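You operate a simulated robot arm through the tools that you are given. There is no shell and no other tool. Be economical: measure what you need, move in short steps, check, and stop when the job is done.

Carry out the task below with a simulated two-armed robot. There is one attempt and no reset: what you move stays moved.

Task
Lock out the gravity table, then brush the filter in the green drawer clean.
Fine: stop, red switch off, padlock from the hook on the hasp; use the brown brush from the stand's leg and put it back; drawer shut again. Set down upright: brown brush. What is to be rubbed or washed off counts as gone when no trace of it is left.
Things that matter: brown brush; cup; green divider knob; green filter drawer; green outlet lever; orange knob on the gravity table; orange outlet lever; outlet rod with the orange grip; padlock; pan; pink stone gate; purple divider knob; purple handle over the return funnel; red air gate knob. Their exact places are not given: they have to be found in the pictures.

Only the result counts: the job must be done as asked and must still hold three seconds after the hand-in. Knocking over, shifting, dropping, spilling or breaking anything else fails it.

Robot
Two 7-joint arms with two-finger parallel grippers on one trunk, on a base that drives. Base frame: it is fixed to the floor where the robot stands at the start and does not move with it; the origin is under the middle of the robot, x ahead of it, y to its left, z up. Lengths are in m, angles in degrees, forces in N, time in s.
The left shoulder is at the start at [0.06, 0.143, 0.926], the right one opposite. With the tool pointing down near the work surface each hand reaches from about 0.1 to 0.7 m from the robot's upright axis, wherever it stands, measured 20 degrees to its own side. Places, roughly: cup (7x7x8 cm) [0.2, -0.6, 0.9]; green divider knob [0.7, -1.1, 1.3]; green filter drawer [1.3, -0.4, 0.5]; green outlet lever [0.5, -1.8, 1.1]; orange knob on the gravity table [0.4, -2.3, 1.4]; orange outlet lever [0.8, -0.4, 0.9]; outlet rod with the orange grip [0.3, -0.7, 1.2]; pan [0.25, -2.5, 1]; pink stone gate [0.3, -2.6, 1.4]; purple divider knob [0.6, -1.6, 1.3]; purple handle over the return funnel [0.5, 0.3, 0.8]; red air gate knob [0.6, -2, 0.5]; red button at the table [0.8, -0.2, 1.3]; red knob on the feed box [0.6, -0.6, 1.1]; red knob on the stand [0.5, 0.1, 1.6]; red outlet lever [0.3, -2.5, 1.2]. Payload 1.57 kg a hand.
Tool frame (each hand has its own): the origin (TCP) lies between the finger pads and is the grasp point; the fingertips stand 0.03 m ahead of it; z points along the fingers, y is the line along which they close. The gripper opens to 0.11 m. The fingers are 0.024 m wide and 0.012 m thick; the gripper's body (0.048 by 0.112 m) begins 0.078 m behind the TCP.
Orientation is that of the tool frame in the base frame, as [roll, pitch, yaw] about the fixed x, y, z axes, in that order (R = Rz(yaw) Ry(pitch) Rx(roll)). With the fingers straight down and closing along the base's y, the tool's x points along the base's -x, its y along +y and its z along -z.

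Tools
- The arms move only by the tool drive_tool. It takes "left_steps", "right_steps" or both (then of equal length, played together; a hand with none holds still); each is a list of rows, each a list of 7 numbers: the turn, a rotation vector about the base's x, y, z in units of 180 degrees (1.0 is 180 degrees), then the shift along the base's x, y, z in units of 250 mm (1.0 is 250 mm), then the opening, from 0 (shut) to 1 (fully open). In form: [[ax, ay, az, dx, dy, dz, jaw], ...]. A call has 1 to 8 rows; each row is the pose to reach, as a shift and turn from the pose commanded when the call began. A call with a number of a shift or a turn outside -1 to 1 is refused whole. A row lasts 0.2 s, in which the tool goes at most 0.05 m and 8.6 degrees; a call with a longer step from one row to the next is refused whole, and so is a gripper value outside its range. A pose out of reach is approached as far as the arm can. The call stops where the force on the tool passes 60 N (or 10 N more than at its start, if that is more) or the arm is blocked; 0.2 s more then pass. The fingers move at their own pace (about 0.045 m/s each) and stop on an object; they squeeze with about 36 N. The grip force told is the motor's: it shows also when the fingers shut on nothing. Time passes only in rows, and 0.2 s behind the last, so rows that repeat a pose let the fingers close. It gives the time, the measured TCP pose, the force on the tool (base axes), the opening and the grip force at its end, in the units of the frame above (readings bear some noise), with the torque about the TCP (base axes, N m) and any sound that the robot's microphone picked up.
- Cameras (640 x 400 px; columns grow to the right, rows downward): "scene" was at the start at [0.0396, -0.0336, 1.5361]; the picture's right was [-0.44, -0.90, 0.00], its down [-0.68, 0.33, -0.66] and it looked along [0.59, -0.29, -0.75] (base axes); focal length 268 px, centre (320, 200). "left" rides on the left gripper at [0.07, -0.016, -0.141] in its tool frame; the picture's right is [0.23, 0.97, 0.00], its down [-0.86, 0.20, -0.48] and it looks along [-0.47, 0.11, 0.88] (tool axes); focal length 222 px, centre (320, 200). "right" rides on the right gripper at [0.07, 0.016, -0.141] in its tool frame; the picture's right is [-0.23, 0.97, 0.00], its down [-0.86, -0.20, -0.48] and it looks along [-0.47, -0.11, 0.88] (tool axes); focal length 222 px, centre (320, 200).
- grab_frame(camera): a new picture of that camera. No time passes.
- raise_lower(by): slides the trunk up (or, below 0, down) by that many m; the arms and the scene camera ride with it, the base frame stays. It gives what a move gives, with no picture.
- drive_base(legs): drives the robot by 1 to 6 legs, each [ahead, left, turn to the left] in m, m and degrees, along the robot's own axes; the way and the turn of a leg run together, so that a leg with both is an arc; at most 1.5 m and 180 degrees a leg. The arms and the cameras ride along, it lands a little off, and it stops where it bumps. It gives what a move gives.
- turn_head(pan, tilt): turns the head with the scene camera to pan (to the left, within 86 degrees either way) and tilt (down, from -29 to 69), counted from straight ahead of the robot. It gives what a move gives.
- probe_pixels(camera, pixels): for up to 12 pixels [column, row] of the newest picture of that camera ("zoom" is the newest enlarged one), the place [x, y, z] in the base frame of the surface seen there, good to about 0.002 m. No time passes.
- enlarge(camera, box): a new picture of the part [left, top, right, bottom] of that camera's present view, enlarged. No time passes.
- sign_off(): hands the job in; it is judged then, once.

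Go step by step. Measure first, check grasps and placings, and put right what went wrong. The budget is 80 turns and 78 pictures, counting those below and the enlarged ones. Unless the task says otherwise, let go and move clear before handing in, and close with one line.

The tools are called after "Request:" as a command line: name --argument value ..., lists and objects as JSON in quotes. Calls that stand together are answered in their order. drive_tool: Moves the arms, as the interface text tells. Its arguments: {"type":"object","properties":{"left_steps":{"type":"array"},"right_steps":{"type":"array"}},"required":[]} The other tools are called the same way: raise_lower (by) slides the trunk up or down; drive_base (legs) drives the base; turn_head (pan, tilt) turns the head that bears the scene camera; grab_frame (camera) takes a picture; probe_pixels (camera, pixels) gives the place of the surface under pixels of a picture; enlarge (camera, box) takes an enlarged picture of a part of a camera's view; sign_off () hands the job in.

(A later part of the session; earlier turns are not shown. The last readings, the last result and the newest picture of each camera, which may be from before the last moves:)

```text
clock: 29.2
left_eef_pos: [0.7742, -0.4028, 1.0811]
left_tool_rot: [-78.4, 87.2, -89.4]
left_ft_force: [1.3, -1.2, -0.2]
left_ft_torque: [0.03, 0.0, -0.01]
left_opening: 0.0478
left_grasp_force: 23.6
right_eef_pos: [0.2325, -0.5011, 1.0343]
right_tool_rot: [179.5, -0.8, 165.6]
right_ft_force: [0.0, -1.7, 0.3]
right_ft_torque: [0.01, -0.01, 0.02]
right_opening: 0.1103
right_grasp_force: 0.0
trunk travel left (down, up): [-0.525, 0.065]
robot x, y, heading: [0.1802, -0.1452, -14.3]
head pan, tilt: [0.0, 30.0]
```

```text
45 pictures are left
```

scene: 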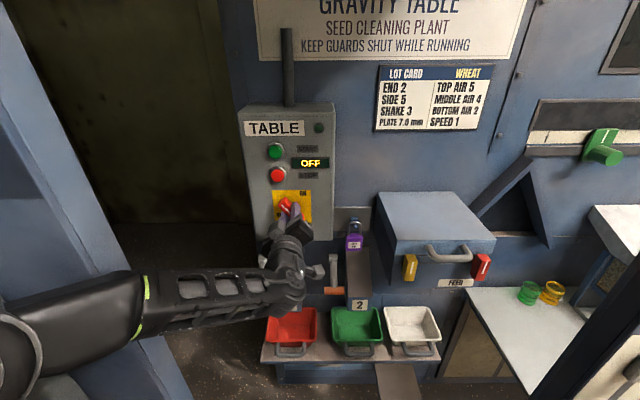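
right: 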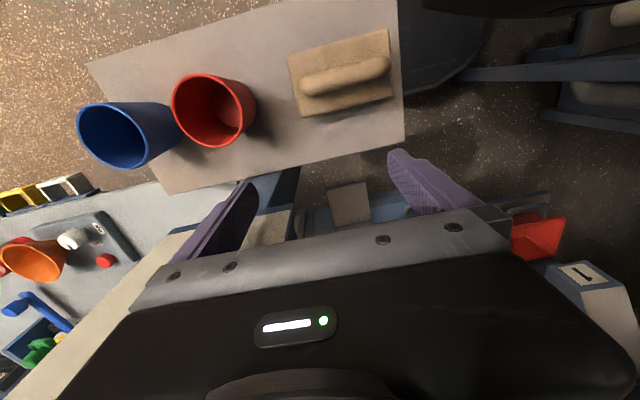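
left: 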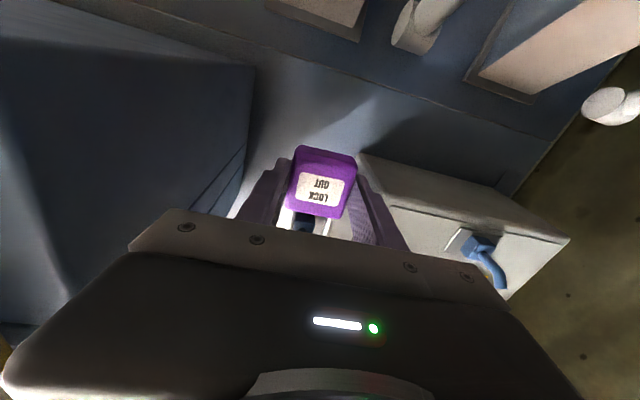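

Request:
drive_tool --left_steps '[[0, 0, 0, 0, 0, 0.04, 0], [0, 0, 0, 0, 0, 0.075, 0], [0, 0, 0, -0.1, 0.025, 0.08, 0], [0, 0, 0, -0.2, 0.05, 0.08, 0], [0, 0, 0, -0.28, 0.07, 0.08, 0]]'

Request:
grab_frame --camera "left"

```text
clock: 30.4
left_eef_pos: [0.7048, -0.3882, 1.1018]
left_tool_rot: [-78.0, 87.2, -89.0]
left_ft_force: [-0.5, -0.4, -1.7]
left_ft_torque: [0.03, 0.01, -0.05]
left_opening: 0.0471
left_grasp_force: 35.9
right_eef_pos: [0.2315, -0.5029, 1.033]
right_tool_rot: [179.5, -0.8, 165.6]
right_ft_force: [-0.8, 0.4, 0.3]
right_ft_torque: [0.01, -0.01, 0.02]
right_opening: 0.1101
right_grasp_force: 0.1
trunk travel left (down, up): [-0.525, 0.065]
robot x, y, heading: [0.1861, -0.142, -14.6]
head pan, tilt: [0.0, 30.0]
```

```text
44 pictures are left
```

left: 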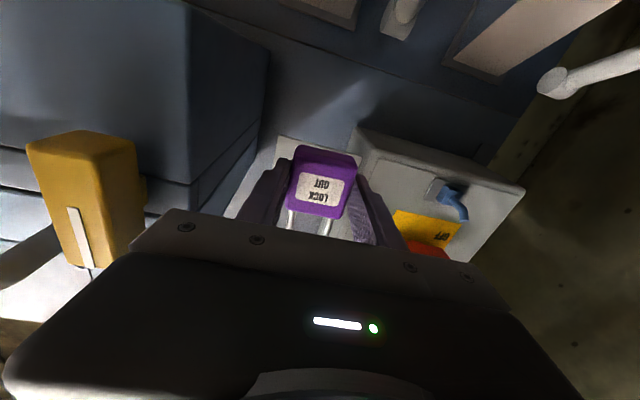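

Request:
drive_tool --left_steps '[[0, 0, 0, 0.02, 0.17, -0.03, 0], [0, 0, 0, 0.04, 0.34, -0.06, 0], [0, 0, 0, 0.07, 0.51, -0.1, 0], [0, 0, 0, 0.09, 0.662, -0.115, 0], [0, 0, 0, 0.09, 0.662, -0.115, 0]]'

Request:
enlarge --camera "left" --box '[200, 80, 440, 230]'

Request:
enlarge --camera "scene" --box '[220, 170, 380, 270]'

```text
clock: 31.6
left_eef_pos: [0.7289, -0.2191, 1.0718]
left_tool_rot: [-78.5, 87.2, -89.5]
left_ft_force: [0.1, 0.5, -1.6]
left_ft_torque: [0.02, 0.01, 0.03]
left_opening: 0.0471
left_grasp_force: 36.0
right_eef_pos: [0.2317, -0.5016, 1.0331]
right_tool_rot: [179.5, -0.9, 165.6]
right_ft_force: [-0.8, -0.2, 0.0]
right_ft_torque: [-0.01, 0.01, 0.01]
right_opening: 0.1099
right_grasp_force: 0.0
trunk travel left (down, up): [-0.525, 0.065]
robot x, y, heading: [0.1913, -0.1446, -14.5]
head pan, tilt: [0.0, 30.0]
```

```text
2.67 times, centred on (320, 155) of left
```

zoom: 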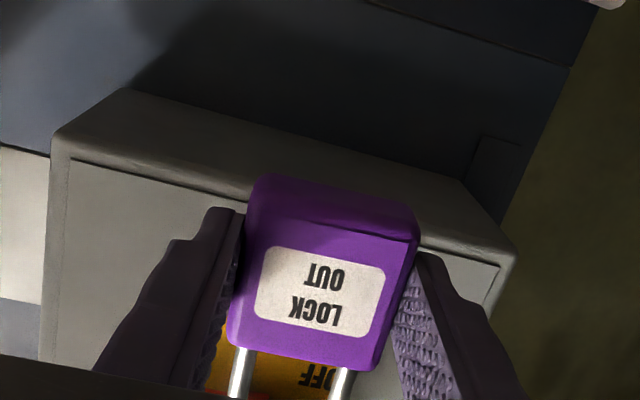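

```text
4.00 times, centred on (300, 220) of scene
```

zoom: 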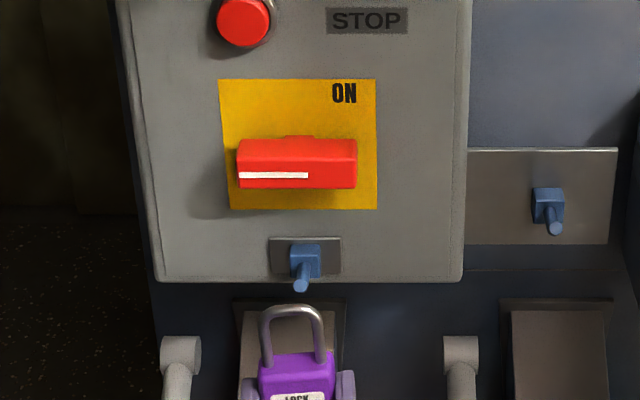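

Request:
probe_pixels --camera "zoom" --pixels '[[291, 309], [267, 345], [320, 345], [290, 318], [301, 286], [302, 276], [304, 262], [554, 228]]'

```text
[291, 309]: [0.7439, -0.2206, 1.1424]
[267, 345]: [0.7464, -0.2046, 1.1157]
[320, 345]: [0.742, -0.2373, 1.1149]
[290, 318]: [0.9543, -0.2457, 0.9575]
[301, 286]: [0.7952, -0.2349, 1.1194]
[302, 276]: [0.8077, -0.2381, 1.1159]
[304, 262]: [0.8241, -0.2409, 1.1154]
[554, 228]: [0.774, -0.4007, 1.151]
```

Request:
drive_tool --left_steps '[[0, 0, 0, 0.1, -0.025, 0, 0], [0, 0, 0, 0.2, -0.05, 0, 0], [0, 0, 0, 0.268, -0.067, 0, 0], [0, 0, 0, 0.268, -0.067, -0.04, 0], [0, 0, 0, 0.268, -0.067, -0.075, 0]]'

Request:
enlarge --camera "scene" --box '[220, 170, 380, 270]'

```text
clock: 33.0
left_eef_pos: [0.7717, -0.2781, 1.0607]
left_tool_rot: [-54.9, 87.4, -67.8]
left_ft_force: [0.1, -1.0, -0.8]
left_ft_torque: [0.01, 0.0, 0.02]
left_opening: 0.0473
left_grasp_force: 36.0
right_eef_pos: [0.2054, -0.5236, 1.0291]
right_tool_rot: [178.8, -0.4, 164.2]
right_ft_force: [0.4, 1.1, 1.1]
right_ft_torque: [-0.06, 0.04, 0.0]
right_opening: 0.1098
right_grasp_force: 0.1
trunk travel left (down, up): [-0.525, 0.065]
robot x, y, heading: [0.1804, -0.1575, -15.8]
head pan, tilt: [0.0, 30.0]
stopped in row 5 (left hand): the arm was blocked; the commanded pose is now the measured one
```

```text
4.00 times, centred on (300, 220) of scene
```

zoom: 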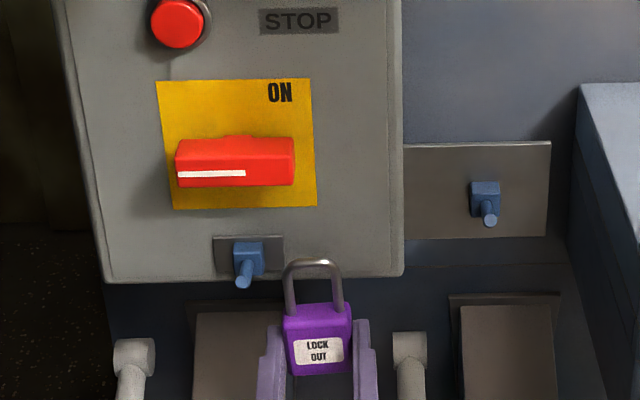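

The left arm was blocked (elbow against the stand), pushing the hand 4 cm off; padlock still held. I back the base a little so the arm can stretch.

Request:
drive_base --legs '[[-0.1, -0.05, 2]]'

Request:
grab_frame --camera "scene"

```text
clock: 33.7
left_eef_pos: [0.7684, -0.2835, 1.0622]
left_tool_rot: [-58.1, 87.2, -71.7]
left_ft_force: [0.8, 0.1, -0.8]
left_ft_torque: [-0.01, 0.03, -0.01]
left_opening: 0.0471
left_grasp_force: 35.7
right_eef_pos: [0.2055, -0.5235, 1.0322]
right_tool_rot: [179.1, -0.6, 164.3]
right_ft_force: [-0.5, -0.5, 0.4]
right_ft_torque: [-0.03, 0.01, -0.02]
right_opening: 0.1101
right_grasp_force: 0.1
trunk travel left (down, up): [-0.525, 0.065]
robot x, y, heading: [0.1729, -0.1623, -15.8]
head pan, tilt: [0.0, 30.0]
stopped in leg 1: the robot was blocked; the commanded pose is now the measured one
```

```text
40 pictures are left
```

scene: 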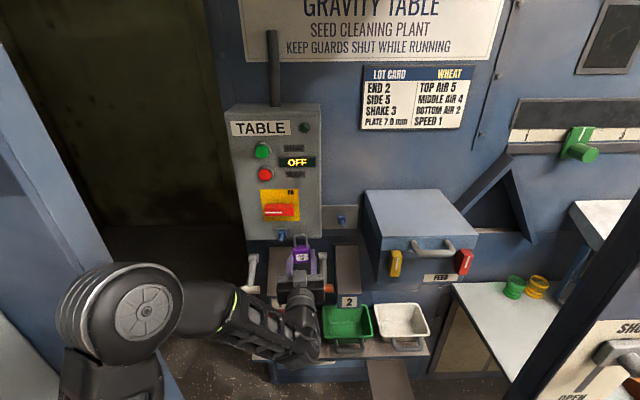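

Base blocked too. I look at the left elbow and at the right side.

Request:
turn_head --pan 35 --tilt 50

Request:
grab_frame --camera "scene"

Request:
turn_head --pan -55 --tilt 60

Request:
grab_frame --camera "scene"

```text
clock: 34.7
left_eef_pos: [0.7697, -0.2815, 1.062]
left_tool_rot: [-57.7, 87.2, -71.1]
left_ft_force: [-0.3, 0.0, -0.4]
left_ft_torque: [-0.02, 0.03, 0.01]
left_opening: 0.0473
left_grasp_force: 35.8
right_eef_pos: [0.2044, -0.5237, 1.0311]
right_tool_rot: [179.0, -0.5, 164.1]
right_ft_force: [0.6, 0.4, -0.7]
right_ft_torque: [-0.01, 0.01, -0.03]
right_opening: 0.1097
right_grasp_force: 0.1
trunk travel left (down, up): [-0.525, 0.065]
robot x, y, heading: [0.1735, -0.16, -15.8]
head pan, tilt: [35.0, 50.0]
```

```text
39 pictures are left
```

scene: 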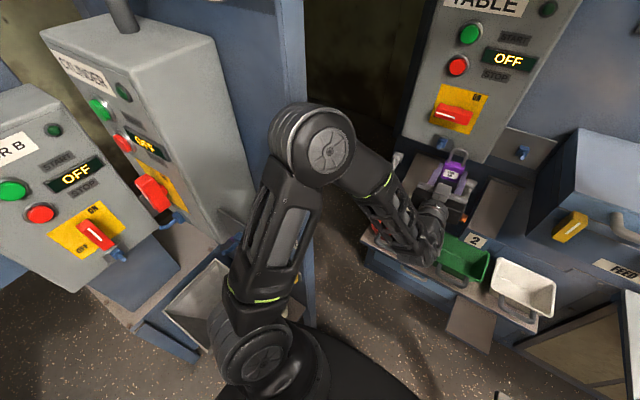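

```text
clock: 36.4
left_eef_pos: [0.7683, -0.2828, 1.061]
left_tool_rot: [-57.8, 87.3, -71.1]
left_ft_force: [0.0, 0.1, -1.4]
left_ft_torque: [0.01, 0.0, -0.01]
left_opening: 0.0473
left_grasp_force: 35.9
right_eef_pos: [0.2061, -0.5234, 1.0306]
right_tool_rot: [179.0, -0.6, 164.2]
right_ft_force: [-0.8, -0.5, -0.7]
right_ft_torque: [0.03, -0.02, -0.04]
right_opening: 0.1098
right_grasp_force: 0.1
trunk travel left (down, up): [-0.525, 0.065]
robot x, y, heading: [0.1751, -0.1589, -15.7]
head pan, tilt: [-55.0, 60.0]
```

```text
38 pictures are left
```

scene: 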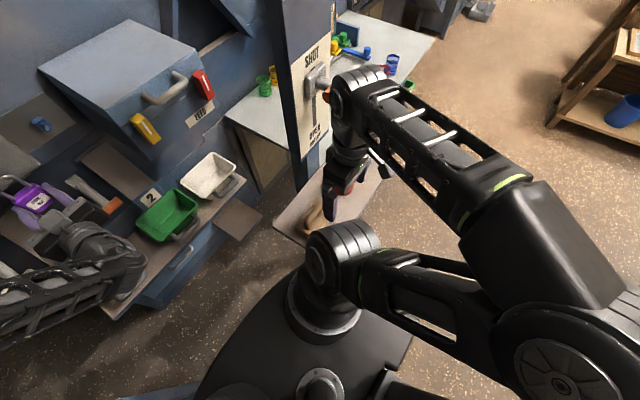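

Request:
probe_pixels --camera "scene" --pixels '[[300, 245], [275, 225], [335, 215], [400, 370], [220, 340], [250, 310], [345, 200], [320, 150], [370, 180], [440, 330], [415, 300], [130, 250]]'

```text
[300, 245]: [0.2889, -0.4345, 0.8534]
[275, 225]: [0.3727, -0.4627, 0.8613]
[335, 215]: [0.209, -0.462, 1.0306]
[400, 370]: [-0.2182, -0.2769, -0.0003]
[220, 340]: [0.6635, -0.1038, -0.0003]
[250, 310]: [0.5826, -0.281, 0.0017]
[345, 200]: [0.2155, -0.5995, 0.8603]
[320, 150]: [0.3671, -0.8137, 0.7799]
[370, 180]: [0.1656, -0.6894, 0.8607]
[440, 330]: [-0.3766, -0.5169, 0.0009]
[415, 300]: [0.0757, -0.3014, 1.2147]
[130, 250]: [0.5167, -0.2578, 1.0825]
```

Request:
drive_base --legs '[[0, -0.04, -1]]'

Request:
grab_frame --camera "scene"

```text
clock: 37.1
left_eef_pos: [0.764, -0.2923, 1.0626]
left_tool_rot: [-60.3, 86.8, -74.9]
left_ft_force: [-0.7, -0.5, -1.3]
left_ft_torque: [0.0, 0.01, -0.04]
left_opening: 0.047
left_grasp_force: 36.0
right_eef_pos: [0.2083, -0.5222, 1.0342]
right_tool_rot: [179.5, -0.6, 164.3]
right_ft_force: [0.8, -0.1, 0.6]
right_ft_torque: [-0.03, 0.03, 0.0]
right_opening: 0.11
right_grasp_force: 0.0
trunk travel left (down, up): [-0.525, 0.065]
robot x, y, heading: [0.1707, -0.1577, -15.8]
head pan, tilt: [-55.0, 60.0]
stopped in leg 1: the robot was blocked; the commanded pose is now the measured one
```

```text
37 pictures are left
```

scene: 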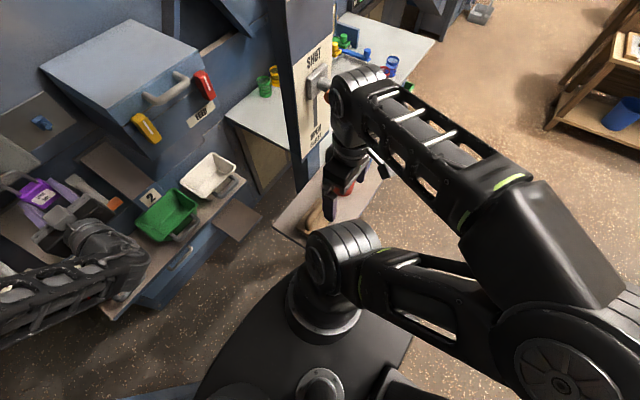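

The right wrist (345,85) sits right by the SHUT/OPEN rod with its orange grip and blocks the base. I move the right hand inward (left) first.

Request:
drive_tool --right_steps '[[0, 0, 0, 0.05, 0.1, 0, 1], [0, 0, 0, 0.1, 0.22, 0, 1], [0, 0, 0, 0.2, 0.36, 0, 1], [0, 0, 0, 0.3, 0.5, 0, 1], [0, 0, 0, 0.35, 0.6, 0, 1]]'

Request:
grab_frame --camera "scene"

```text
clock: 37.8
left_eef_pos: [0.7642, -0.2917, 1.0622]
left_tool_rot: [-60.8, 87.0, -75.5]
left_ft_force: [0.2, 0.4, -0.7]
left_ft_torque: [0.01, 0.0, 0.01]
left_opening: 0.047
left_grasp_force: 36.1
right_eef_pos: [0.2652, -0.4666, 1.0477]
right_tool_rot: [176.7, 0.5, 175.3]
right_ft_force: [-0.1, -0.2, -0.3]
right_ft_torque: [0.05, -0.01, 0.01]
right_opening: 0.1099
right_grasp_force: 0.0
right hand out of reach, approached as far as the arm can: row 1, 2, 3
trunk travel left (down, up): [-0.525, 0.065]
robot x, y, heading: [0.1706, -0.163, -15.6]
head pan, tilt: [-55.0, 60.0]
stopped in row 3 (right hand): the arm was blocked; the commanded pose is now the measured one
```

```text
36 pictures are left
```

scene: 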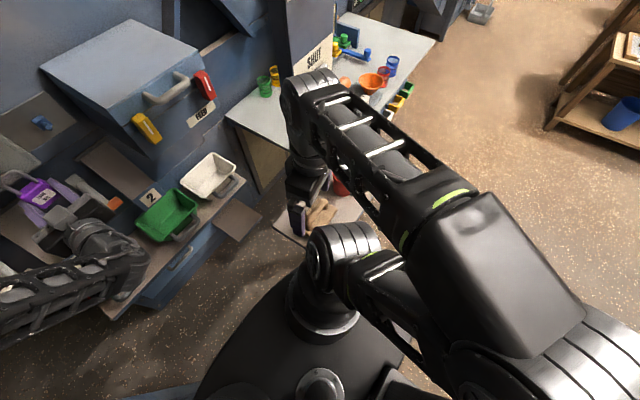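

Request:
probe_pixels --camera "scene" --pixels '[[290, 110], [320, 85], [300, 160], [295, 210], [318, 55], [295, 40], [320, 250], [345, 230], [280, 60]]'

```text
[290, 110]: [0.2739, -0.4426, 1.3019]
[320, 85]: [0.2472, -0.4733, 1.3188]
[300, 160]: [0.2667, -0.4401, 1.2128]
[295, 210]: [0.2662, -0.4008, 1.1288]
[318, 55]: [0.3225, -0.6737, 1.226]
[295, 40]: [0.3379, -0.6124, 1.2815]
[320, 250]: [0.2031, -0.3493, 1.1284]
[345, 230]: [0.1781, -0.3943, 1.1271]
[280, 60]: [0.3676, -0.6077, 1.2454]
```

Request:
drive_tool --right_steps '[[0, 0, 0, 0.1, 0, 0, 1], [0, 0, 0, 0.25, 0.05, 0, 1], [0, 0, 0, 0.4, 0.15, 0, 1], [0, 0, 0, 0.5, 0.25, 0, 1]]'

Request:
drive_base --legs '[[0, -0.03, -1], [-0.1, -0.01, 0]]'

Request:
grab_frame --camera "scene"

```text
clock: 38.8
left_eef_pos: [0.7643, -0.2929, 1.0625]
left_tool_rot: [-60.5, 87.0, -75.3]
left_ft_force: [0.3, 0.2, -1.1]
left_ft_torque: [0.02, 0.03, 0.03]
left_opening: 0.0468
left_grasp_force: 35.4
right_eef_pos: [0.3882, -0.4028, 1.0464]
right_tool_rot: [176.8, 0.7, 175.0]
right_ft_force: [0.0, 0.5, 0.3]
right_ft_torque: [0.01, 0.0, 0.01]
right_opening: 0.1099
right_grasp_force: 0.1
trunk travel left (down, up): [-0.525, 0.065]
robot x, y, heading: [0.1713, -0.1651, -15.6]
head pan, tilt: [-55.0, 60.0]
```

```text
clock: 39.6
left_eef_pos: [0.7593, -0.2982, 1.0635]
left_tool_rot: [-62.7, 86.7, -78.4]
left_ft_force: [-0.5, 0.9, -1.6]
left_ft_torque: [-0.03, 0.02, -0.05]
left_opening: 0.0472
left_grasp_force: 36.2
right_eef_pos: [0.391, -0.4032, 1.0451]
right_tool_rot: [177.1, 0.6, 175.0]
right_ft_force: [0.4, -0.3, -0.4]
right_ft_torque: [-0.01, -0.03, 0.03]
right_opening: 0.1098
right_grasp_force: 0.1
trunk travel left (down, up): [-0.525, 0.065]
robot x, y, heading: [0.1726, -0.1668, -15.7]
head pan, tilt: [-55.0, 60.0]
stopped in leg 1: the robot was blocked; the commanded pose is now the measured one
```

```text
35 pictures are left
```

scene: 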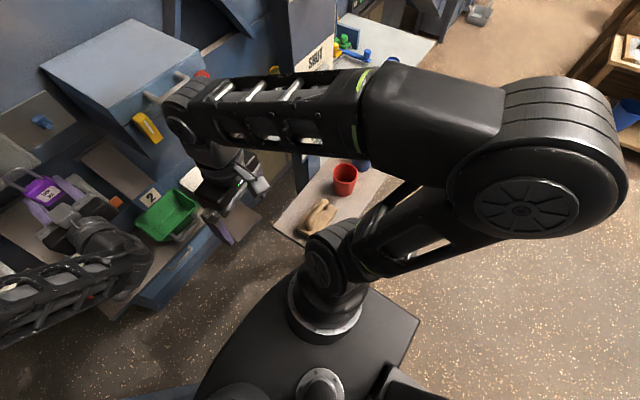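

Request:
probe_pixels --camera "scene" --pixels '[[412, 322], [405, 345], [380, 300], [295, 330], [250, 340], [275, 222], [320, 208], [303, 243]]'

Request:
turn_head --pan 45 --tilt 55

Request:
grab_frame --camera "scene"

Request:
probe_pixels --camera "scene" --pixels '[[280, 60], [300, 110], [260, 120], [250, 200], [300, 250], [200, 280], [330, 120], [215, 200], [180, 230]]'

```text
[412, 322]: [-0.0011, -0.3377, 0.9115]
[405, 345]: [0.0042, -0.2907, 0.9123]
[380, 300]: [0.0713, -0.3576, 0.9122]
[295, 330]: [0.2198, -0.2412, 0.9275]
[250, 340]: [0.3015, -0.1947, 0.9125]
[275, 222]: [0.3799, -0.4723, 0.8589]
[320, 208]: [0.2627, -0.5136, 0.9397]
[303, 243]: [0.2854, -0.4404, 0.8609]
```

```text
clock: 41.3
left_eef_pos: [0.7605, -0.2998, 1.0621]
left_tool_rot: [-62.2, 86.4, -77.9]
left_ft_force: [0.5, 0.2, -1.2]
left_ft_torque: [0.0, 0.02, 0.0]
left_opening: 0.0471
left_grasp_force: 36.0
right_eef_pos: [0.3897, -0.4027, 1.0465]
right_tool_rot: [177.2, 0.6, 175.2]
right_ft_force: [0.0, -0.3, 0.0]
right_ft_torque: [0.0, -0.01, -0.01]
right_opening: 0.1102
right_grasp_force: 0.2
trunk travel left (down, up): [-0.525, 0.065]
robot x, y, heading: [0.1697, -0.1664, -15.6]
head pan, tilt: [45.0, 55.0]
```

```text
34 pictures are left
```

scene: 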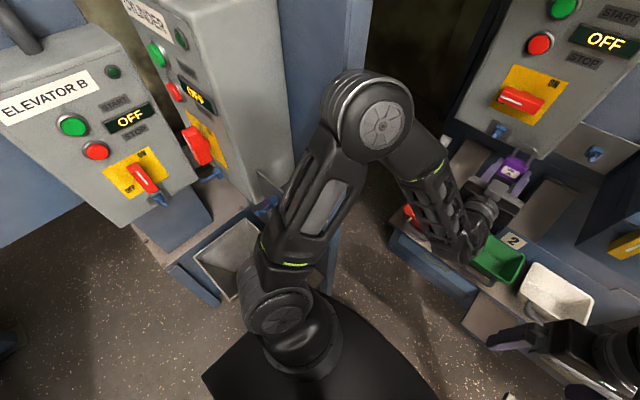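

```text
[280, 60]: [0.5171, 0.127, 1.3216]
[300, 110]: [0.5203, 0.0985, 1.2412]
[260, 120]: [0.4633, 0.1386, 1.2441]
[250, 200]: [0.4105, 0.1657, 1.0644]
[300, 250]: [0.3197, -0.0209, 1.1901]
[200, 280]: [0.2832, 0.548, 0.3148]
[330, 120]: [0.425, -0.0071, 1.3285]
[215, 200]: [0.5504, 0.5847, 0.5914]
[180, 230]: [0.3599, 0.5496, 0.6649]
```

The left elbow (370,110) rests against the stand's corner (0.5,0.02). Retreating straight along world −x should free it.

Request:
drive_base --legs '[[-0.1, -0.02, 0]]'

```text
clock: 42.5
left_eef_pos: [0.6873, -0.2603, 1.0582]
left_tool_rot: [-72.0, 86.1, -85.4]
left_ft_force: [0.9, -0.5, -2.5]
left_ft_torque: [-0.04, -0.01, -0.02]
left_opening: 0.0471
left_grasp_force: 36.4
right_eef_pos: [0.3223, -0.3793, 1.0457]
right_tool_rot: [177.8, 0.1, 177.4]
right_ft_force: [0.8, 0.3, 0.6]
right_ft_torque: [0.01, 0.01, 0.04]
right_opening: 0.1101
right_grasp_force: 0.0
trunk travel left (down, up): [-0.525, 0.065]
robot x, y, heading: [0.0794, -0.1619, -13.3]
head pan, tilt: [45.0, 55.0]
```

Request:
drive_tool --left_steps '[[0.0065, -0.0016, 0, 0.06, 0.06, 0.02, 0], [0.0065, -0.0016, 0, 0.12, 0.12, 0.04, 0], [0.0065, -0.0016, 0, 0.166, 0.165, 0.055, 0], [0.0065, -0.0016, 0, 0.166, 0.165, 0.055, 0]]'

Request:
turn_head --pan 0 --tilt 30

Request:
enlarge --camera "scene" --box '[220, 140, 380, 240]'

```text
clock: 43.5
left_eef_pos: [0.7277, -0.2166, 1.0715]
left_tool_rot: [-62.5, 87.4, -75.7]
left_ft_force: [-0.2, -0.6, -1.2]
left_ft_torque: [0.01, 0.04, -0.02]
left_opening: 0.0472
left_grasp_force: 35.5
right_eef_pos: [0.3218, -0.3767, 1.0457]
right_tool_rot: [177.8, 0.1, 177.5]
right_ft_force: [-0.6, 0.3, -0.2]
right_ft_torque: [0.03, -0.01, -0.02]
right_opening: 0.1099
right_grasp_force: 0.0
trunk travel left (down, up): [-0.525, 0.065]
robot x, y, heading: [0.0823, -0.1617, -13.2]
head pan, tilt: [45.0, 55.0]
```

```text
clock: 44.6
left_eef_pos: [0.727, -0.2182, 1.0712]
left_tool_rot: [-62.8, 87.2, -76.2]
left_ft_force: [0.0, 0.1, -1.1]
left_ft_torque: [0.0, -0.02, 0.02]
left_opening: 0.0477
left_grasp_force: 35.8
right_eef_pos: [0.3213, -0.3784, 1.0466]
right_tool_rot: [177.7, 0.1, 177.5]
right_ft_force: [0.3, 0.2, 0.1]
right_ft_torque: [-0.02, 0.03, 0.0]
right_opening: 0.1097
right_grasp_force: 0.0
trunk travel left (down, up): [-0.525, 0.065]
robot x, y, heading: [0.0809, -0.1608, -13.4]
head pan, tilt: [0.0, 30.0]
```

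```text
4.00 times, centred on (300, 190) of scene
```

zoom: 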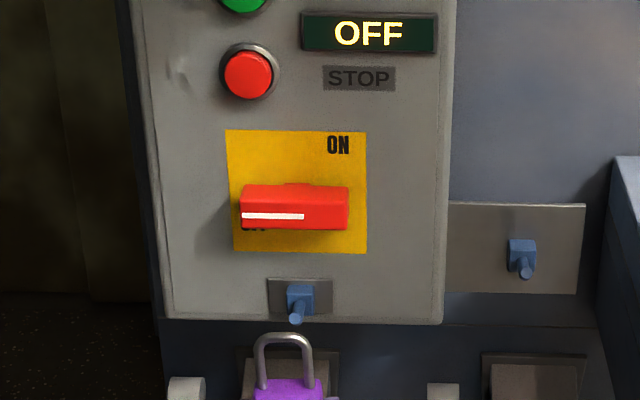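

Request:
probe_pixels --camera "zoom" --pixels '[[284, 337], [259, 365], [307, 365], [296, 319], [285, 381]]'

Request:
drive_tool --left_steps '[[0, 0, 0, 0.1, -0.025, 0.01, 0], [0, 0, 0, 0.2, -0.05, 0.01, 0], [0, 0, 0, 0.27, -0.067, 0.01, 0], [0, 0, 0, 0.27, -0.067, 0.01, 0]]'

Request:
enlarge --camera "scene" --box '[220, 140, 380, 240]'

```text
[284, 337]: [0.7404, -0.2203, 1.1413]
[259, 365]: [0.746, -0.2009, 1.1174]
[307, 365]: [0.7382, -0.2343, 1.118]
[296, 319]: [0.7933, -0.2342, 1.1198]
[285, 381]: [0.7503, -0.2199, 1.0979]
```

```text
clock: 45.6
left_eef_pos: [0.7955, -0.2328, 1.0735]
left_tool_rot: [-62.9, 87.3, -76.4]
left_ft_force: [-0.1, 0.3, -0.6]
left_ft_torque: [0.0, 0.01, 0.01]
left_opening: 0.0473
left_grasp_force: 36.2
right_eef_pos: [0.3209, -0.3774, 1.0467]
right_tool_rot: [177.7, 0.1, 177.5]
right_ft_force: [0.7, 0.0, -1.0]
right_ft_torque: [0.01, -0.02, -0.01]
right_opening: 0.1101
right_grasp_force: 0.1
trunk travel left (down, up): [-0.525, 0.065]
robot x, y, heading: [0.0802, -0.1618, -13.4]
head pan, tilt: [0.0, 30.0]
```

```text
4.00 times, centred on (300, 190) of scene
```

zoom: 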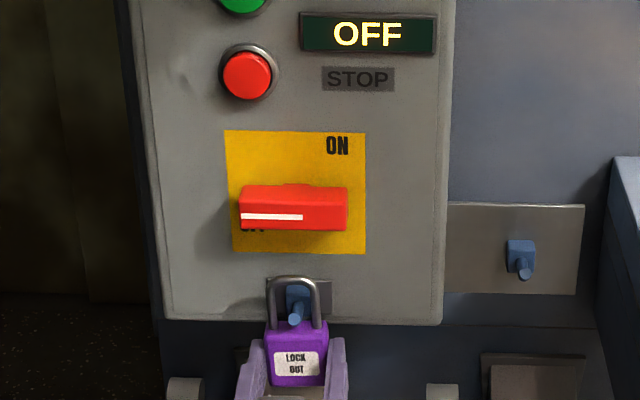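

The peg pokes through the shackle. I lower, open and withdraw.

Request:
drive_tool --left_steps '[[0, 0, 0, 0, 0, -0.04, 0], [0, 0, 0, 0, 0, -0.08, 0], [0, 0, 0, 0, 0, -0.085, 0.3], [0, 0, 0, 0, 0, -0.085, 0.55], [0, 0, 0, 0, 0, -0.085, 0.65], [0, 0, 0, -0.12, 0.03, -0.085, 0.65], [0, 0, 0, -0.28, 0.07, -0.085, 0.65], [0, 0, 0, -0.4, 0.1, -0.085, 0.65]]'

Request:
enlarge --camera "scene" --box '[220, 140, 380, 240]'

```text
clock: 47.4
left_eef_pos: [0.695, -0.2097, 1.053]
left_tool_rot: [-62.4, 87.3, -75.8]
left_ft_force: [-0.7, 0.1, -0.3]
left_ft_torque: [0.01, -0.03, 0.01]
left_opening: 0.0716
left_grasp_force: 0.0
right_eef_pos: [0.321, -0.3783, 1.0472]
right_tool_rot: [177.8, 0.1, 177.4]
right_ft_force: [0.5, 0.2, 0.2]
right_ft_torque: [-0.01, -0.04, -0.03]
right_opening: 0.1101
right_grasp_force: 0.1
trunk travel left (down, up): [-0.525, 0.065]
robot x, y, heading: [0.0817, -0.1632, -13.5]
head pan, tilt: [0.0, 30.0]
```

```text
4.00 times, centred on (300, 190) of scene
```

zoom: 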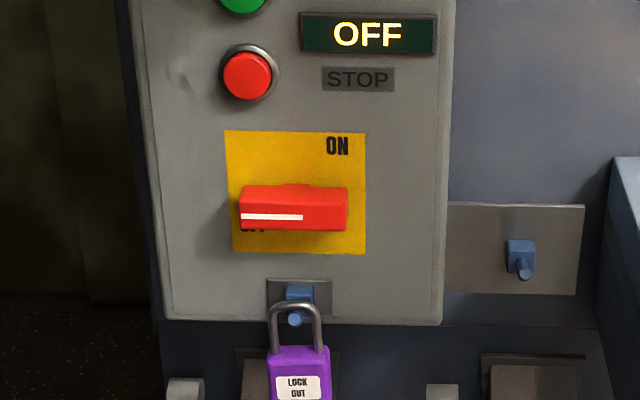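

Padlock is hung. I pull the left hand back and look into the passage for the drawer and brush.

Request:
drive_tool --left_steps '[[0, 0, 0, -0.18, 0.02, 0, 0.65], [0, 0, 0, -0.36, 0.04, -0.03, 0.65], [0, 0, 0, -0.54, 0.06, -0.06, 0.65], [0, 0, 0, -0.72, 0.06, -0.1, 0.65], [0, 0, 0, -0.9, 0.06, -0.1, 0.65]]'

Request:
drive_base --legs '[[-0.25, -0.02, 13]]'

Request:
turn_head --pan -5 --tilt 30

Request:
grab_frame --camera "scene"

```text
clock: 48.6
left_eef_pos: [0.4962, -0.2679, 1.037]
left_tool_rot: [-66.3, 87.5, -79.4]
left_ft_force: [0.6, -0.1, 0.2]
left_ft_torque: [0.02, -0.02, 0.02]
left_opening: 0.0713
left_grasp_force: 0.1
left hand out of reach, approached as far as the arm can: row 2, 3, 4, 5
right_eef_pos: [0.3209, -0.3769, 1.0458]
right_tool_rot: [177.8, 0.1, 177.6]
right_ft_force: [0.4, -0.1, 0.1]
right_ft_torque: [0.03, -0.02, 0.03]
right_opening: 0.1102
right_grasp_force: 0.1
trunk travel left (down, up): [-0.525, 0.065]
robot x, y, heading: [0.0818, -0.1611, -13.2]
head pan, tilt: [0.0, 30.0]
```

```text
clock: 50.5
left_eef_pos: [0.2493, -0.1783, 1.038]
left_tool_rot: [-48.5, 88.0, -49.0]
left_ft_force: [0.1, 0.4, 1.4]
left_ft_torque: [-0.02, -0.01, 0.0]
left_opening: 0.0714
left_grasp_force: 0.0
right_eef_pos: [0.103, -0.3222, 1.0458]
right_tool_rot: [177.1, 0.5, -170.1]
right_ft_force: [-0.1, -0.1, -0.5]
right_ft_torque: [0.01, -0.05, 0.01]
right_opening: 0.1101
right_grasp_force: 0.2
trunk travel left (down, up): [-0.525, 0.065]
robot x, y, heading: [-0.1707, -0.1506, -0.6]
head pan, tilt: [0.0, 30.0]
```

```text
clock: 51.1
left_eef_pos: [0.2515, -0.178, 1.0394]
left_tool_rot: [-49.7, 88.2, -50.4]
left_ft_force: [0.2, 0.4, 0.2]
left_ft_torque: [0.0, 0.01, 0.0]
left_opening: 0.0714
left_grasp_force: 0.0
right_eef_pos: [0.1037, -0.3231, 1.0457]
right_tool_rot: [177.0, 0.4, -170.2]
right_ft_force: [0.0, 0.2, 0.5]
right_ft_torque: [0.0, -0.01, 0.0]
right_opening: 0.1103
right_grasp_force: 0.1
trunk travel left (down, up): [-0.525, 0.065]
robot x, y, heading: [-0.1721, -0.1487, -0.8]
head pan, tilt: [-5.0, 30.0]
```

```text
30 pictures are left
```

scene: 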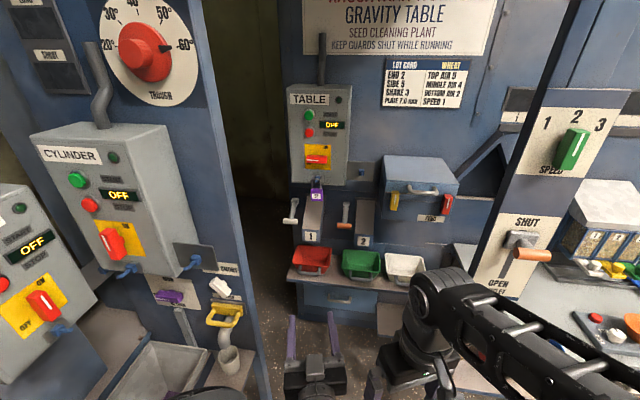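

Request:
probe_pixels --camera "scene" --pixels '[[262, 350], [252, 300], [291, 275], [298, 310], [270, 250], [225, 160], [255, 160], [240, 60], [285, 180], [272, 200], [275, 300], [276, 330]]'

Request:
enlarge --camera "scene" --box '[200, 50, 320, 380]'

```text
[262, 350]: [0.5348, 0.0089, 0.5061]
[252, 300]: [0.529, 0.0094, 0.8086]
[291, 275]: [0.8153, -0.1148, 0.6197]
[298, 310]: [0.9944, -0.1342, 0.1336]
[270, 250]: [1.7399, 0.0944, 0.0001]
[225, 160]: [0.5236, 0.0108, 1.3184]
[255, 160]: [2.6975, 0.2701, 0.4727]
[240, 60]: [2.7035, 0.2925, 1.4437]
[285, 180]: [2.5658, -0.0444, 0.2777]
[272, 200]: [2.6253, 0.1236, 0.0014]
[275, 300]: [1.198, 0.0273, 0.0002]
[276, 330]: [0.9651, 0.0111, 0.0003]
```

```text
1.21 times, centred on (260, 215) of scene
```

zoom: 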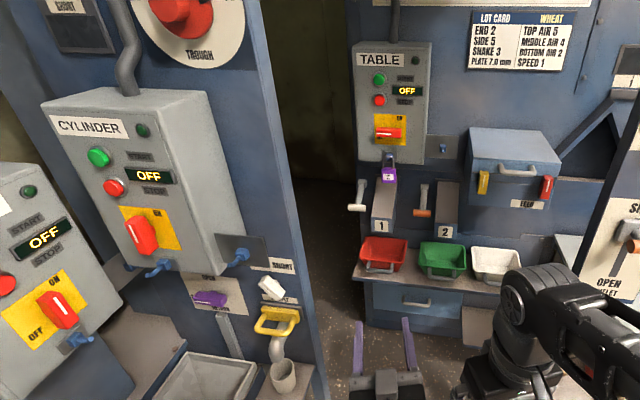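

Request:
turn_head --pan 60 --tilt 25

Request:
grab_frame --camera "scene"

Request:
probe_pixels --camera "scene" --pixels '[[100, 300], [200, 250], [30, 200], [150, 150], [300, 200], [320, 330], [500, 200], [60, 120]]'

```text
clock: 52.5
left_eef_pos: [0.2504, -0.1774, 1.0401]
left_tool_rot: [-49.5, 88.1, -50.2]
left_ft_force: [0.2, -0.5, 1.0]
left_ft_torque: [0.01, -0.01, -0.01]
left_opening: 0.0714
left_grasp_force: 0.1
right_eef_pos: [0.1033, -0.3232, 1.0461]
right_tool_rot: [176.9, 0.5, -170.0]
right_ft_force: [0.0, -0.1, -0.9]
right_ft_torque: [-0.01, 0.01, 0.01]
right_opening: 0.1101
right_grasp_force: 0.0
trunk travel left (down, up): [-0.525, 0.065]
robot x, y, heading: [-0.1742, -0.1526, -0.6]
head pan, tilt: [60.0, 25.0]
```

```text
28 pictures are left
```

scene: 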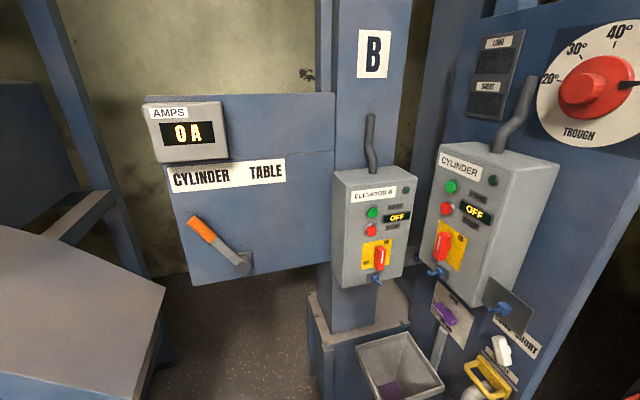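

```text
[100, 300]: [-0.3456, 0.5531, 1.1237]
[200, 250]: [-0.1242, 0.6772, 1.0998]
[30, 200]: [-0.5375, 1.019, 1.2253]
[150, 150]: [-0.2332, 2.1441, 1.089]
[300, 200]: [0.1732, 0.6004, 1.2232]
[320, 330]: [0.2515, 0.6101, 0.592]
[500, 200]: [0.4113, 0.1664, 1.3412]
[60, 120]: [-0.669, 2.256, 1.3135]
```

The drawer must be on the table's far-left end wall, behind a gap of only ~0.3 m. I back out to open floor and face right to look for a way round.

Request:
drive_base --legs '[[-0.3, 0, 0], [0, 0, -90]]'

Request:
turn_head --pan 20 --tilt 15

Request:
grab_frame --camera "scene"

```text
clock: 58.3
left_eef_pos: [-0.4958, -0.57, 1.0382]
left_tool_rot: [-49.5, 88.1, -139.4]
left_ft_force: [0.2, 0.1, 0.0]
left_ft_torque: [0.0, 0.01, -0.02]
left_opening: 0.0714
left_grasp_force: 0.0
right_eef_pos: [-0.644, -0.4252, 1.045]
right_tool_rot: [176.9, 0.5, 100.6]
right_ft_force: [-0.8, 0.0, 0.6]
right_ft_torque: [-0.02, 0.01, 0.01]
right_opening: 0.1102
right_grasp_force: 0.1
trunk travel left (down, up): [-0.525, 0.065]
robot x, y, heading: [-0.4715, -0.1486, -90.1]
head pan, tilt: [60.0, 25.0]
```

```text
clock: 59.4
left_eef_pos: [-0.4956, -0.5702, 1.0387]
left_tool_rot: [-49.6, 88.2, -139.7]
left_ft_force: [-0.4, 0.5, -0.4]
left_ft_torque: [0.0, -0.01, -0.02]
left_opening: 0.0714
left_grasp_force: 0.2
right_eef_pos: [-0.6441, -0.4253, 1.0448]
right_tool_rot: [177.0, 0.5, 100.7]
right_ft_force: [-0.2, 0.2, 0.3]
right_ft_torque: [-0.02, 0.03, 0.03]
right_opening: 0.1101
right_grasp_force: 0.1
trunk travel left (down, up): [-0.525, 0.065]
robot x, y, heading: [-0.4719, -0.1432, -90.2]
head pan, tilt: [20.0, 15.0]
```

```text
27 pictures are left
```

scene: 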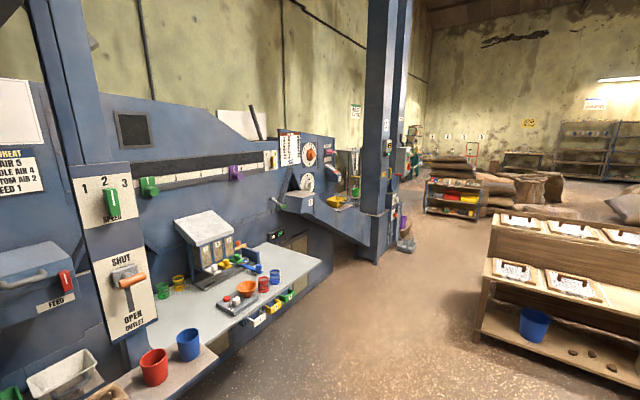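

Request:
probe_pixels --camera "scene" --pixels '[[375, 262], [370, 205], [400, 250], [425, 215], [415, 160], [350, 120], [330, 290], [480, 330], [520, 380], [300, 100], [440, 190], [405, 235]]'

Request:
drive_base --legs '[[1.4, 0, 0], [1.2, -0.1, 0]]'

Request:
turn_head --pan 30 --tilt 20

Request:
grab_frame --camera "scene"

```text
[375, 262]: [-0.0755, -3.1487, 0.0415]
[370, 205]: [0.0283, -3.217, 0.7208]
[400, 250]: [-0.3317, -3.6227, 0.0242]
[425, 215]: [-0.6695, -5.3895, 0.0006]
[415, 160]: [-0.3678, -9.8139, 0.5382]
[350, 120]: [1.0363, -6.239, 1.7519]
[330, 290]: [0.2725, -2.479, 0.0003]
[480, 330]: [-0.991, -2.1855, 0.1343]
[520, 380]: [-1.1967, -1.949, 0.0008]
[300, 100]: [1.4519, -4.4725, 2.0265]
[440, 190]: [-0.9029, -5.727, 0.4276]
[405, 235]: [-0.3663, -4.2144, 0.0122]
```

```text
clock: 72.1
left_eef_pos: [-0.6448, -3.1656, 1.0394]
left_tool_rot: [-49.9, 88.3, -141.6]
left_ft_force: [-0.7, -0.2, 0.2]
left_ft_torque: [-0.02, -0.02, 0.01]
left_opening: 0.0714
left_grasp_force: 0.2
right_eef_pos: [-0.7877, -3.017, 1.0452]
right_tool_rot: [177.0, 0.6, 99.0]
right_ft_force: [0.0, 0.0, -0.8]
right_ft_torque: [0.0, 0.02, 0.04]
right_opening: 0.1101
right_grasp_force: 0.1
trunk travel left (down, up): [-0.525, 0.065]
robot x, y, heading: [-0.6083, -2.7427, -91.7]
head pan, tilt: [20.0, 15.0]
```

```text
clock: 72.8
left_eef_pos: [-0.6455, -3.1663, 1.0391]
left_tool_rot: [-49.7, 88.2, -141.4]
left_ft_force: [0.1, 0.0, -0.1]
left_ft_torque: [0.01, 0.0, 0.02]
left_opening: 0.0713
left_grasp_force: 0.0
right_eef_pos: [-0.7882, -3.0155, 1.0447]
right_tool_rot: [176.9, 0.5, 98.9]
right_ft_force: [0.0, -0.2, -0.1]
right_ft_torque: [-0.01, 0.03, -0.02]
right_opening: 0.1102
right_grasp_force: 0.0
trunk travel left (down, up): [-0.525, 0.065]
robot x, y, heading: [-0.609, -2.7415, -91.9]
head pan, tilt: [30.0, 20.0]
```

```text
26 pictures are left
```

scene: 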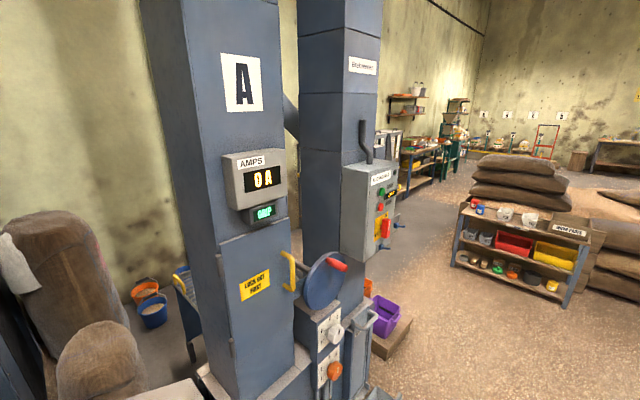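

Request:
drive_base --legs '[[1.5, 0.05, 0], [0, 0, 100]]'

Request:
turn_head --pan 20 --tilt 20

Request:
grab_frame --camera "scene"

```text
refused: leg 1 is longer than a leg can be; nothing moved
```

```text
clock: 73.5
left_eef_pos: [-0.6437, -3.1649, 1.0376]
left_tool_rot: [-49.5, 88.2, -141.4]
left_ft_force: [0.0, 0.0, -0.3]
left_ft_torque: [-0.01, -0.02, 0.03]
left_opening: 0.0714
left_grasp_force: 0.1
right_eef_pos: [-0.7879, -3.0159, 1.046]
right_tool_rot: [177.0, 0.5, 98.9]
right_ft_force: [0.2, 0.1, 0.1]
right_ft_torque: [0.0, 0.0, 0.0]
right_opening: 0.11
right_grasp_force: 0.0
trunk travel left (down, up): [-0.525, 0.065]
robot x, y, heading: [-0.6115, -2.7404, -91.7]
head pan, tilt: [20.0, 20.0]
```

```text
25 pictures are left
```

scene: 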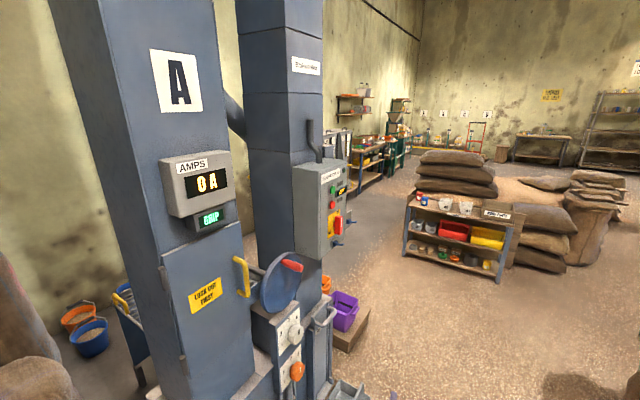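

Request:
probe_pixels --camera "scene" --pixels '[[350, 345], [300, 270], [410, 250], [455, 275], [335, 260], [345, 200], [90, 340], [110, 200]]'

Request:
drive_base --legs '[[0, -0.25, 0], [1.45, 0, 0], [0, 0, 80]]'

Request:
turn_head --pan 15 --tilt 20

Request:
grab_frame --camera "scene"

```text
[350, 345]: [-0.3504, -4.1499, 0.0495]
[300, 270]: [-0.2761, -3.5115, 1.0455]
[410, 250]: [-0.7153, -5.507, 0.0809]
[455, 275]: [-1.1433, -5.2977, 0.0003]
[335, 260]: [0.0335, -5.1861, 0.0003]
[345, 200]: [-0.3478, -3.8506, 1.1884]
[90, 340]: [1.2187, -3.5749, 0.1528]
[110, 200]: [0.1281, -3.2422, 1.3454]
```

```text
clock: 75.3
left_eef_pos: [-0.8689, -3.1673, 1.0384]
left_tool_rot: [-50.2, 88.2, -144.5]
left_ft_force: [0.3, 0.6, 0.3]
left_ft_torque: [0.01, -0.01, -0.02]
left_opening: 0.0712
left_grasp_force: 0.1
right_eef_pos: [-1.0053, -3.0118, 1.0468]
right_tool_rot: [177.0, 0.5, 96.6]
right_ft_force: [-0.3, -0.4, 0.6]
right_ft_torque: [0.0, -0.02, 0.02]
right_opening: 0.1101
right_grasp_force: 0.1
trunk travel left (down, up): [-0.525, 0.065]
robot x, y, heading: [-0.8159, -2.7444, -94.1]
head pan, tilt: [20.0, 20.0]
stopped in leg 1: the robot was blocked; the commanded pose is now the measured one
```

```text
clock: 75.9
left_eef_pos: [-0.8679, -3.1664, 1.039]
left_tool_rot: [-49.9, 88.2, -144.1]
left_ft_force: [-0.7, -0.6, 0.8]
left_ft_torque: [-0.01, 0.04, 0.01]
left_opening: 0.0717
left_grasp_force: 0.0
right_eef_pos: [-1.0076, -3.0124, 1.0457]
right_tool_rot: [177.0, 0.4, 96.5]
right_ft_force: [-0.6, 0.4, -0.1]
right_ft_torque: [0.01, -0.01, 0.01]
right_opening: 0.11
right_grasp_force: 0.1
trunk travel left (down, up): [-0.525, 0.065]
robot x, y, heading: [-0.815, -2.7435, -94.1]
head pan, tilt: [15.0, 20.0]
```

```text
24 pictures are left
```

scene: 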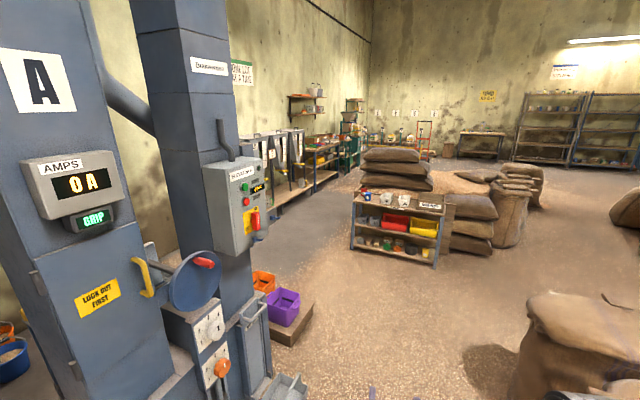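

Request:
probe_pixels --camera "scene" --pixels '[[520, 380], [540, 300], [600, 300], [300, 330], [290, 395], [500, 390], [425, 390]]'

Request:
turn_head --pan -35 --tilt 55

Request:
grab_frame --camera "scene"

```text
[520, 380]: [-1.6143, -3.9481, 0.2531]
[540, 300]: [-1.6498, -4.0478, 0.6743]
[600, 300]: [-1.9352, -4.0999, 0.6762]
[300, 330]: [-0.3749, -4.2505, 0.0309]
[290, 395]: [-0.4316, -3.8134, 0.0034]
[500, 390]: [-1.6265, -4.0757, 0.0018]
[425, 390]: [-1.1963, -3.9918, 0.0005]
```

```text
clock: 77.1
left_eef_pos: [-0.8679, -3.1658, 1.0391]
left_tool_rot: [-49.6, 88.3, -143.8]
left_ft_force: [-1.0, -0.3, 0.5]
left_ft_torque: [-0.01, -0.01, 0.03]
left_opening: 0.0714
left_grasp_force: 0.1
right_eef_pos: [-1.0053, -3.0111, 1.0449]
right_tool_rot: [177.0, 0.5, 96.5]
right_ft_force: [-0.5, -0.4, 0.3]
right_ft_torque: [0.01, 0.02, -0.02]
right_opening: 0.1099
right_grasp_force: 0.0
trunk travel left (down, up): [-0.525, 0.065]
robot x, y, heading: [-0.8141, -2.7486, -93.9]
head pan, tilt: [-35.0, 55.0]
```

```text
23 pictures are left
```

scene: 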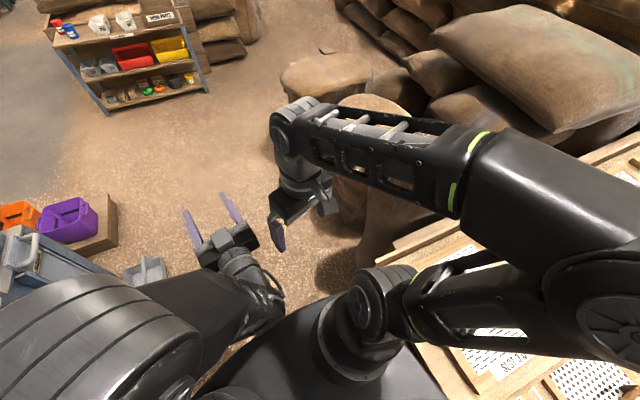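

The torso touched the sieve shelf at right; I slide left a little and go on ahead, then face the back area.

Request:
drive_base --legs '[[0.02, 0.09, 3], [1.45, 0, 0], [0, 0, 80]]'

Request:
turn_head --pan 20 --tilt 20

Request:
grab_frame --camera "scene"

```text
clock: 81.7
left_eef_pos: [-0.7738, -3.8827, 1.0369]
left_tool_rot: [-54.4, 88.3, -145.8]
left_ft_force: [-0.2, -1.1, 0.1]
left_ft_torque: [-0.04, 0.0, 0.0]
left_opening: 0.0713
left_grasp_force: 0.0
right_eef_pos: [-0.9166, -3.7344, 1.0441]
right_tool_rot: [177.0, 0.4, 99.2]
right_ft_force: [-0.2, -0.6, -0.8]
right_ft_torque: [0.07, 0.03, -0.01]
right_opening: 0.1101
right_grasp_force: 0.0
trunk travel left (down, up): [-0.525, 0.065]
robot x, y, heading: [-0.7415, -3.4588, -91.3]
head pan, tilt: [-35.0, 55.0]
stopped in leg 2: the robot was blocked; the commanded pose is now the measured one
```

```text
clock: 83.0
left_eef_pos: [-0.773, -3.879, 1.039]
left_tool_rot: [-49.4, 88.2, -140.8]
left_ft_force: [-0.3, 0.8, 0.4]
left_ft_torque: [0.03, 0.02, 0.02]
left_opening: 0.0716
left_grasp_force: 0.0
right_eef_pos: [-0.9174, -3.7328, 1.0463]
right_tool_rot: [177.1, 0.6, 99.4]
right_ft_force: [0.3, 0.9, -0.1]
right_ft_torque: [-0.01, -0.01, -0.03]
right_opening: 0.11
right_grasp_force: 0.1
trunk travel left (down, up): [-0.525, 0.065]
robot x, y, heading: [-0.7428, -3.4573, -91.7]
head pan, tilt: [20.0, 20.0]
```

```text
22 pictures are left
```

scene: 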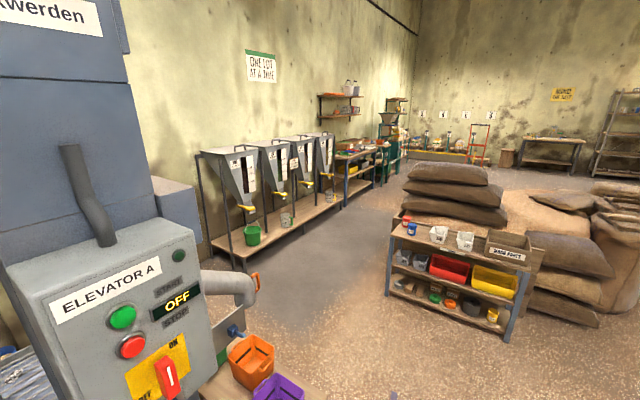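

Request:
turn_head --pan 40 --tilt 60

Request:
grab_frame --camera "scene"

```text
clock: 84.0
left_eef_pos: [-0.7738, -3.8803, 1.0391]
left_tool_rot: [-49.5, 88.1, -140.9]
left_ft_force: [-0.1, -0.2, 0.2]
left_ft_torque: [0.07, -0.01, -0.06]
left_opening: 0.0715
left_grasp_force: 0.1
right_eef_pos: [-0.918, -3.7322, 1.0463]
right_tool_rot: [177.0, 0.5, 99.3]
right_ft_force: [-0.1, 0.6, -1.4]
right_ft_torque: [0.02, 0.04, -0.01]
right_opening: 0.11
right_grasp_force: 0.0
trunk travel left (down, up): [-0.525, 0.065]
robot x, y, heading: [-0.7428, -3.4606, -91.2]
head pan, tilt: [40.0, 60.0]
```

```text
21 pictures are left
```

scene: 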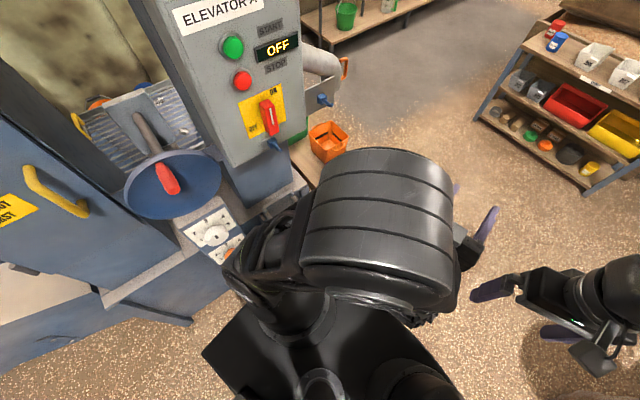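

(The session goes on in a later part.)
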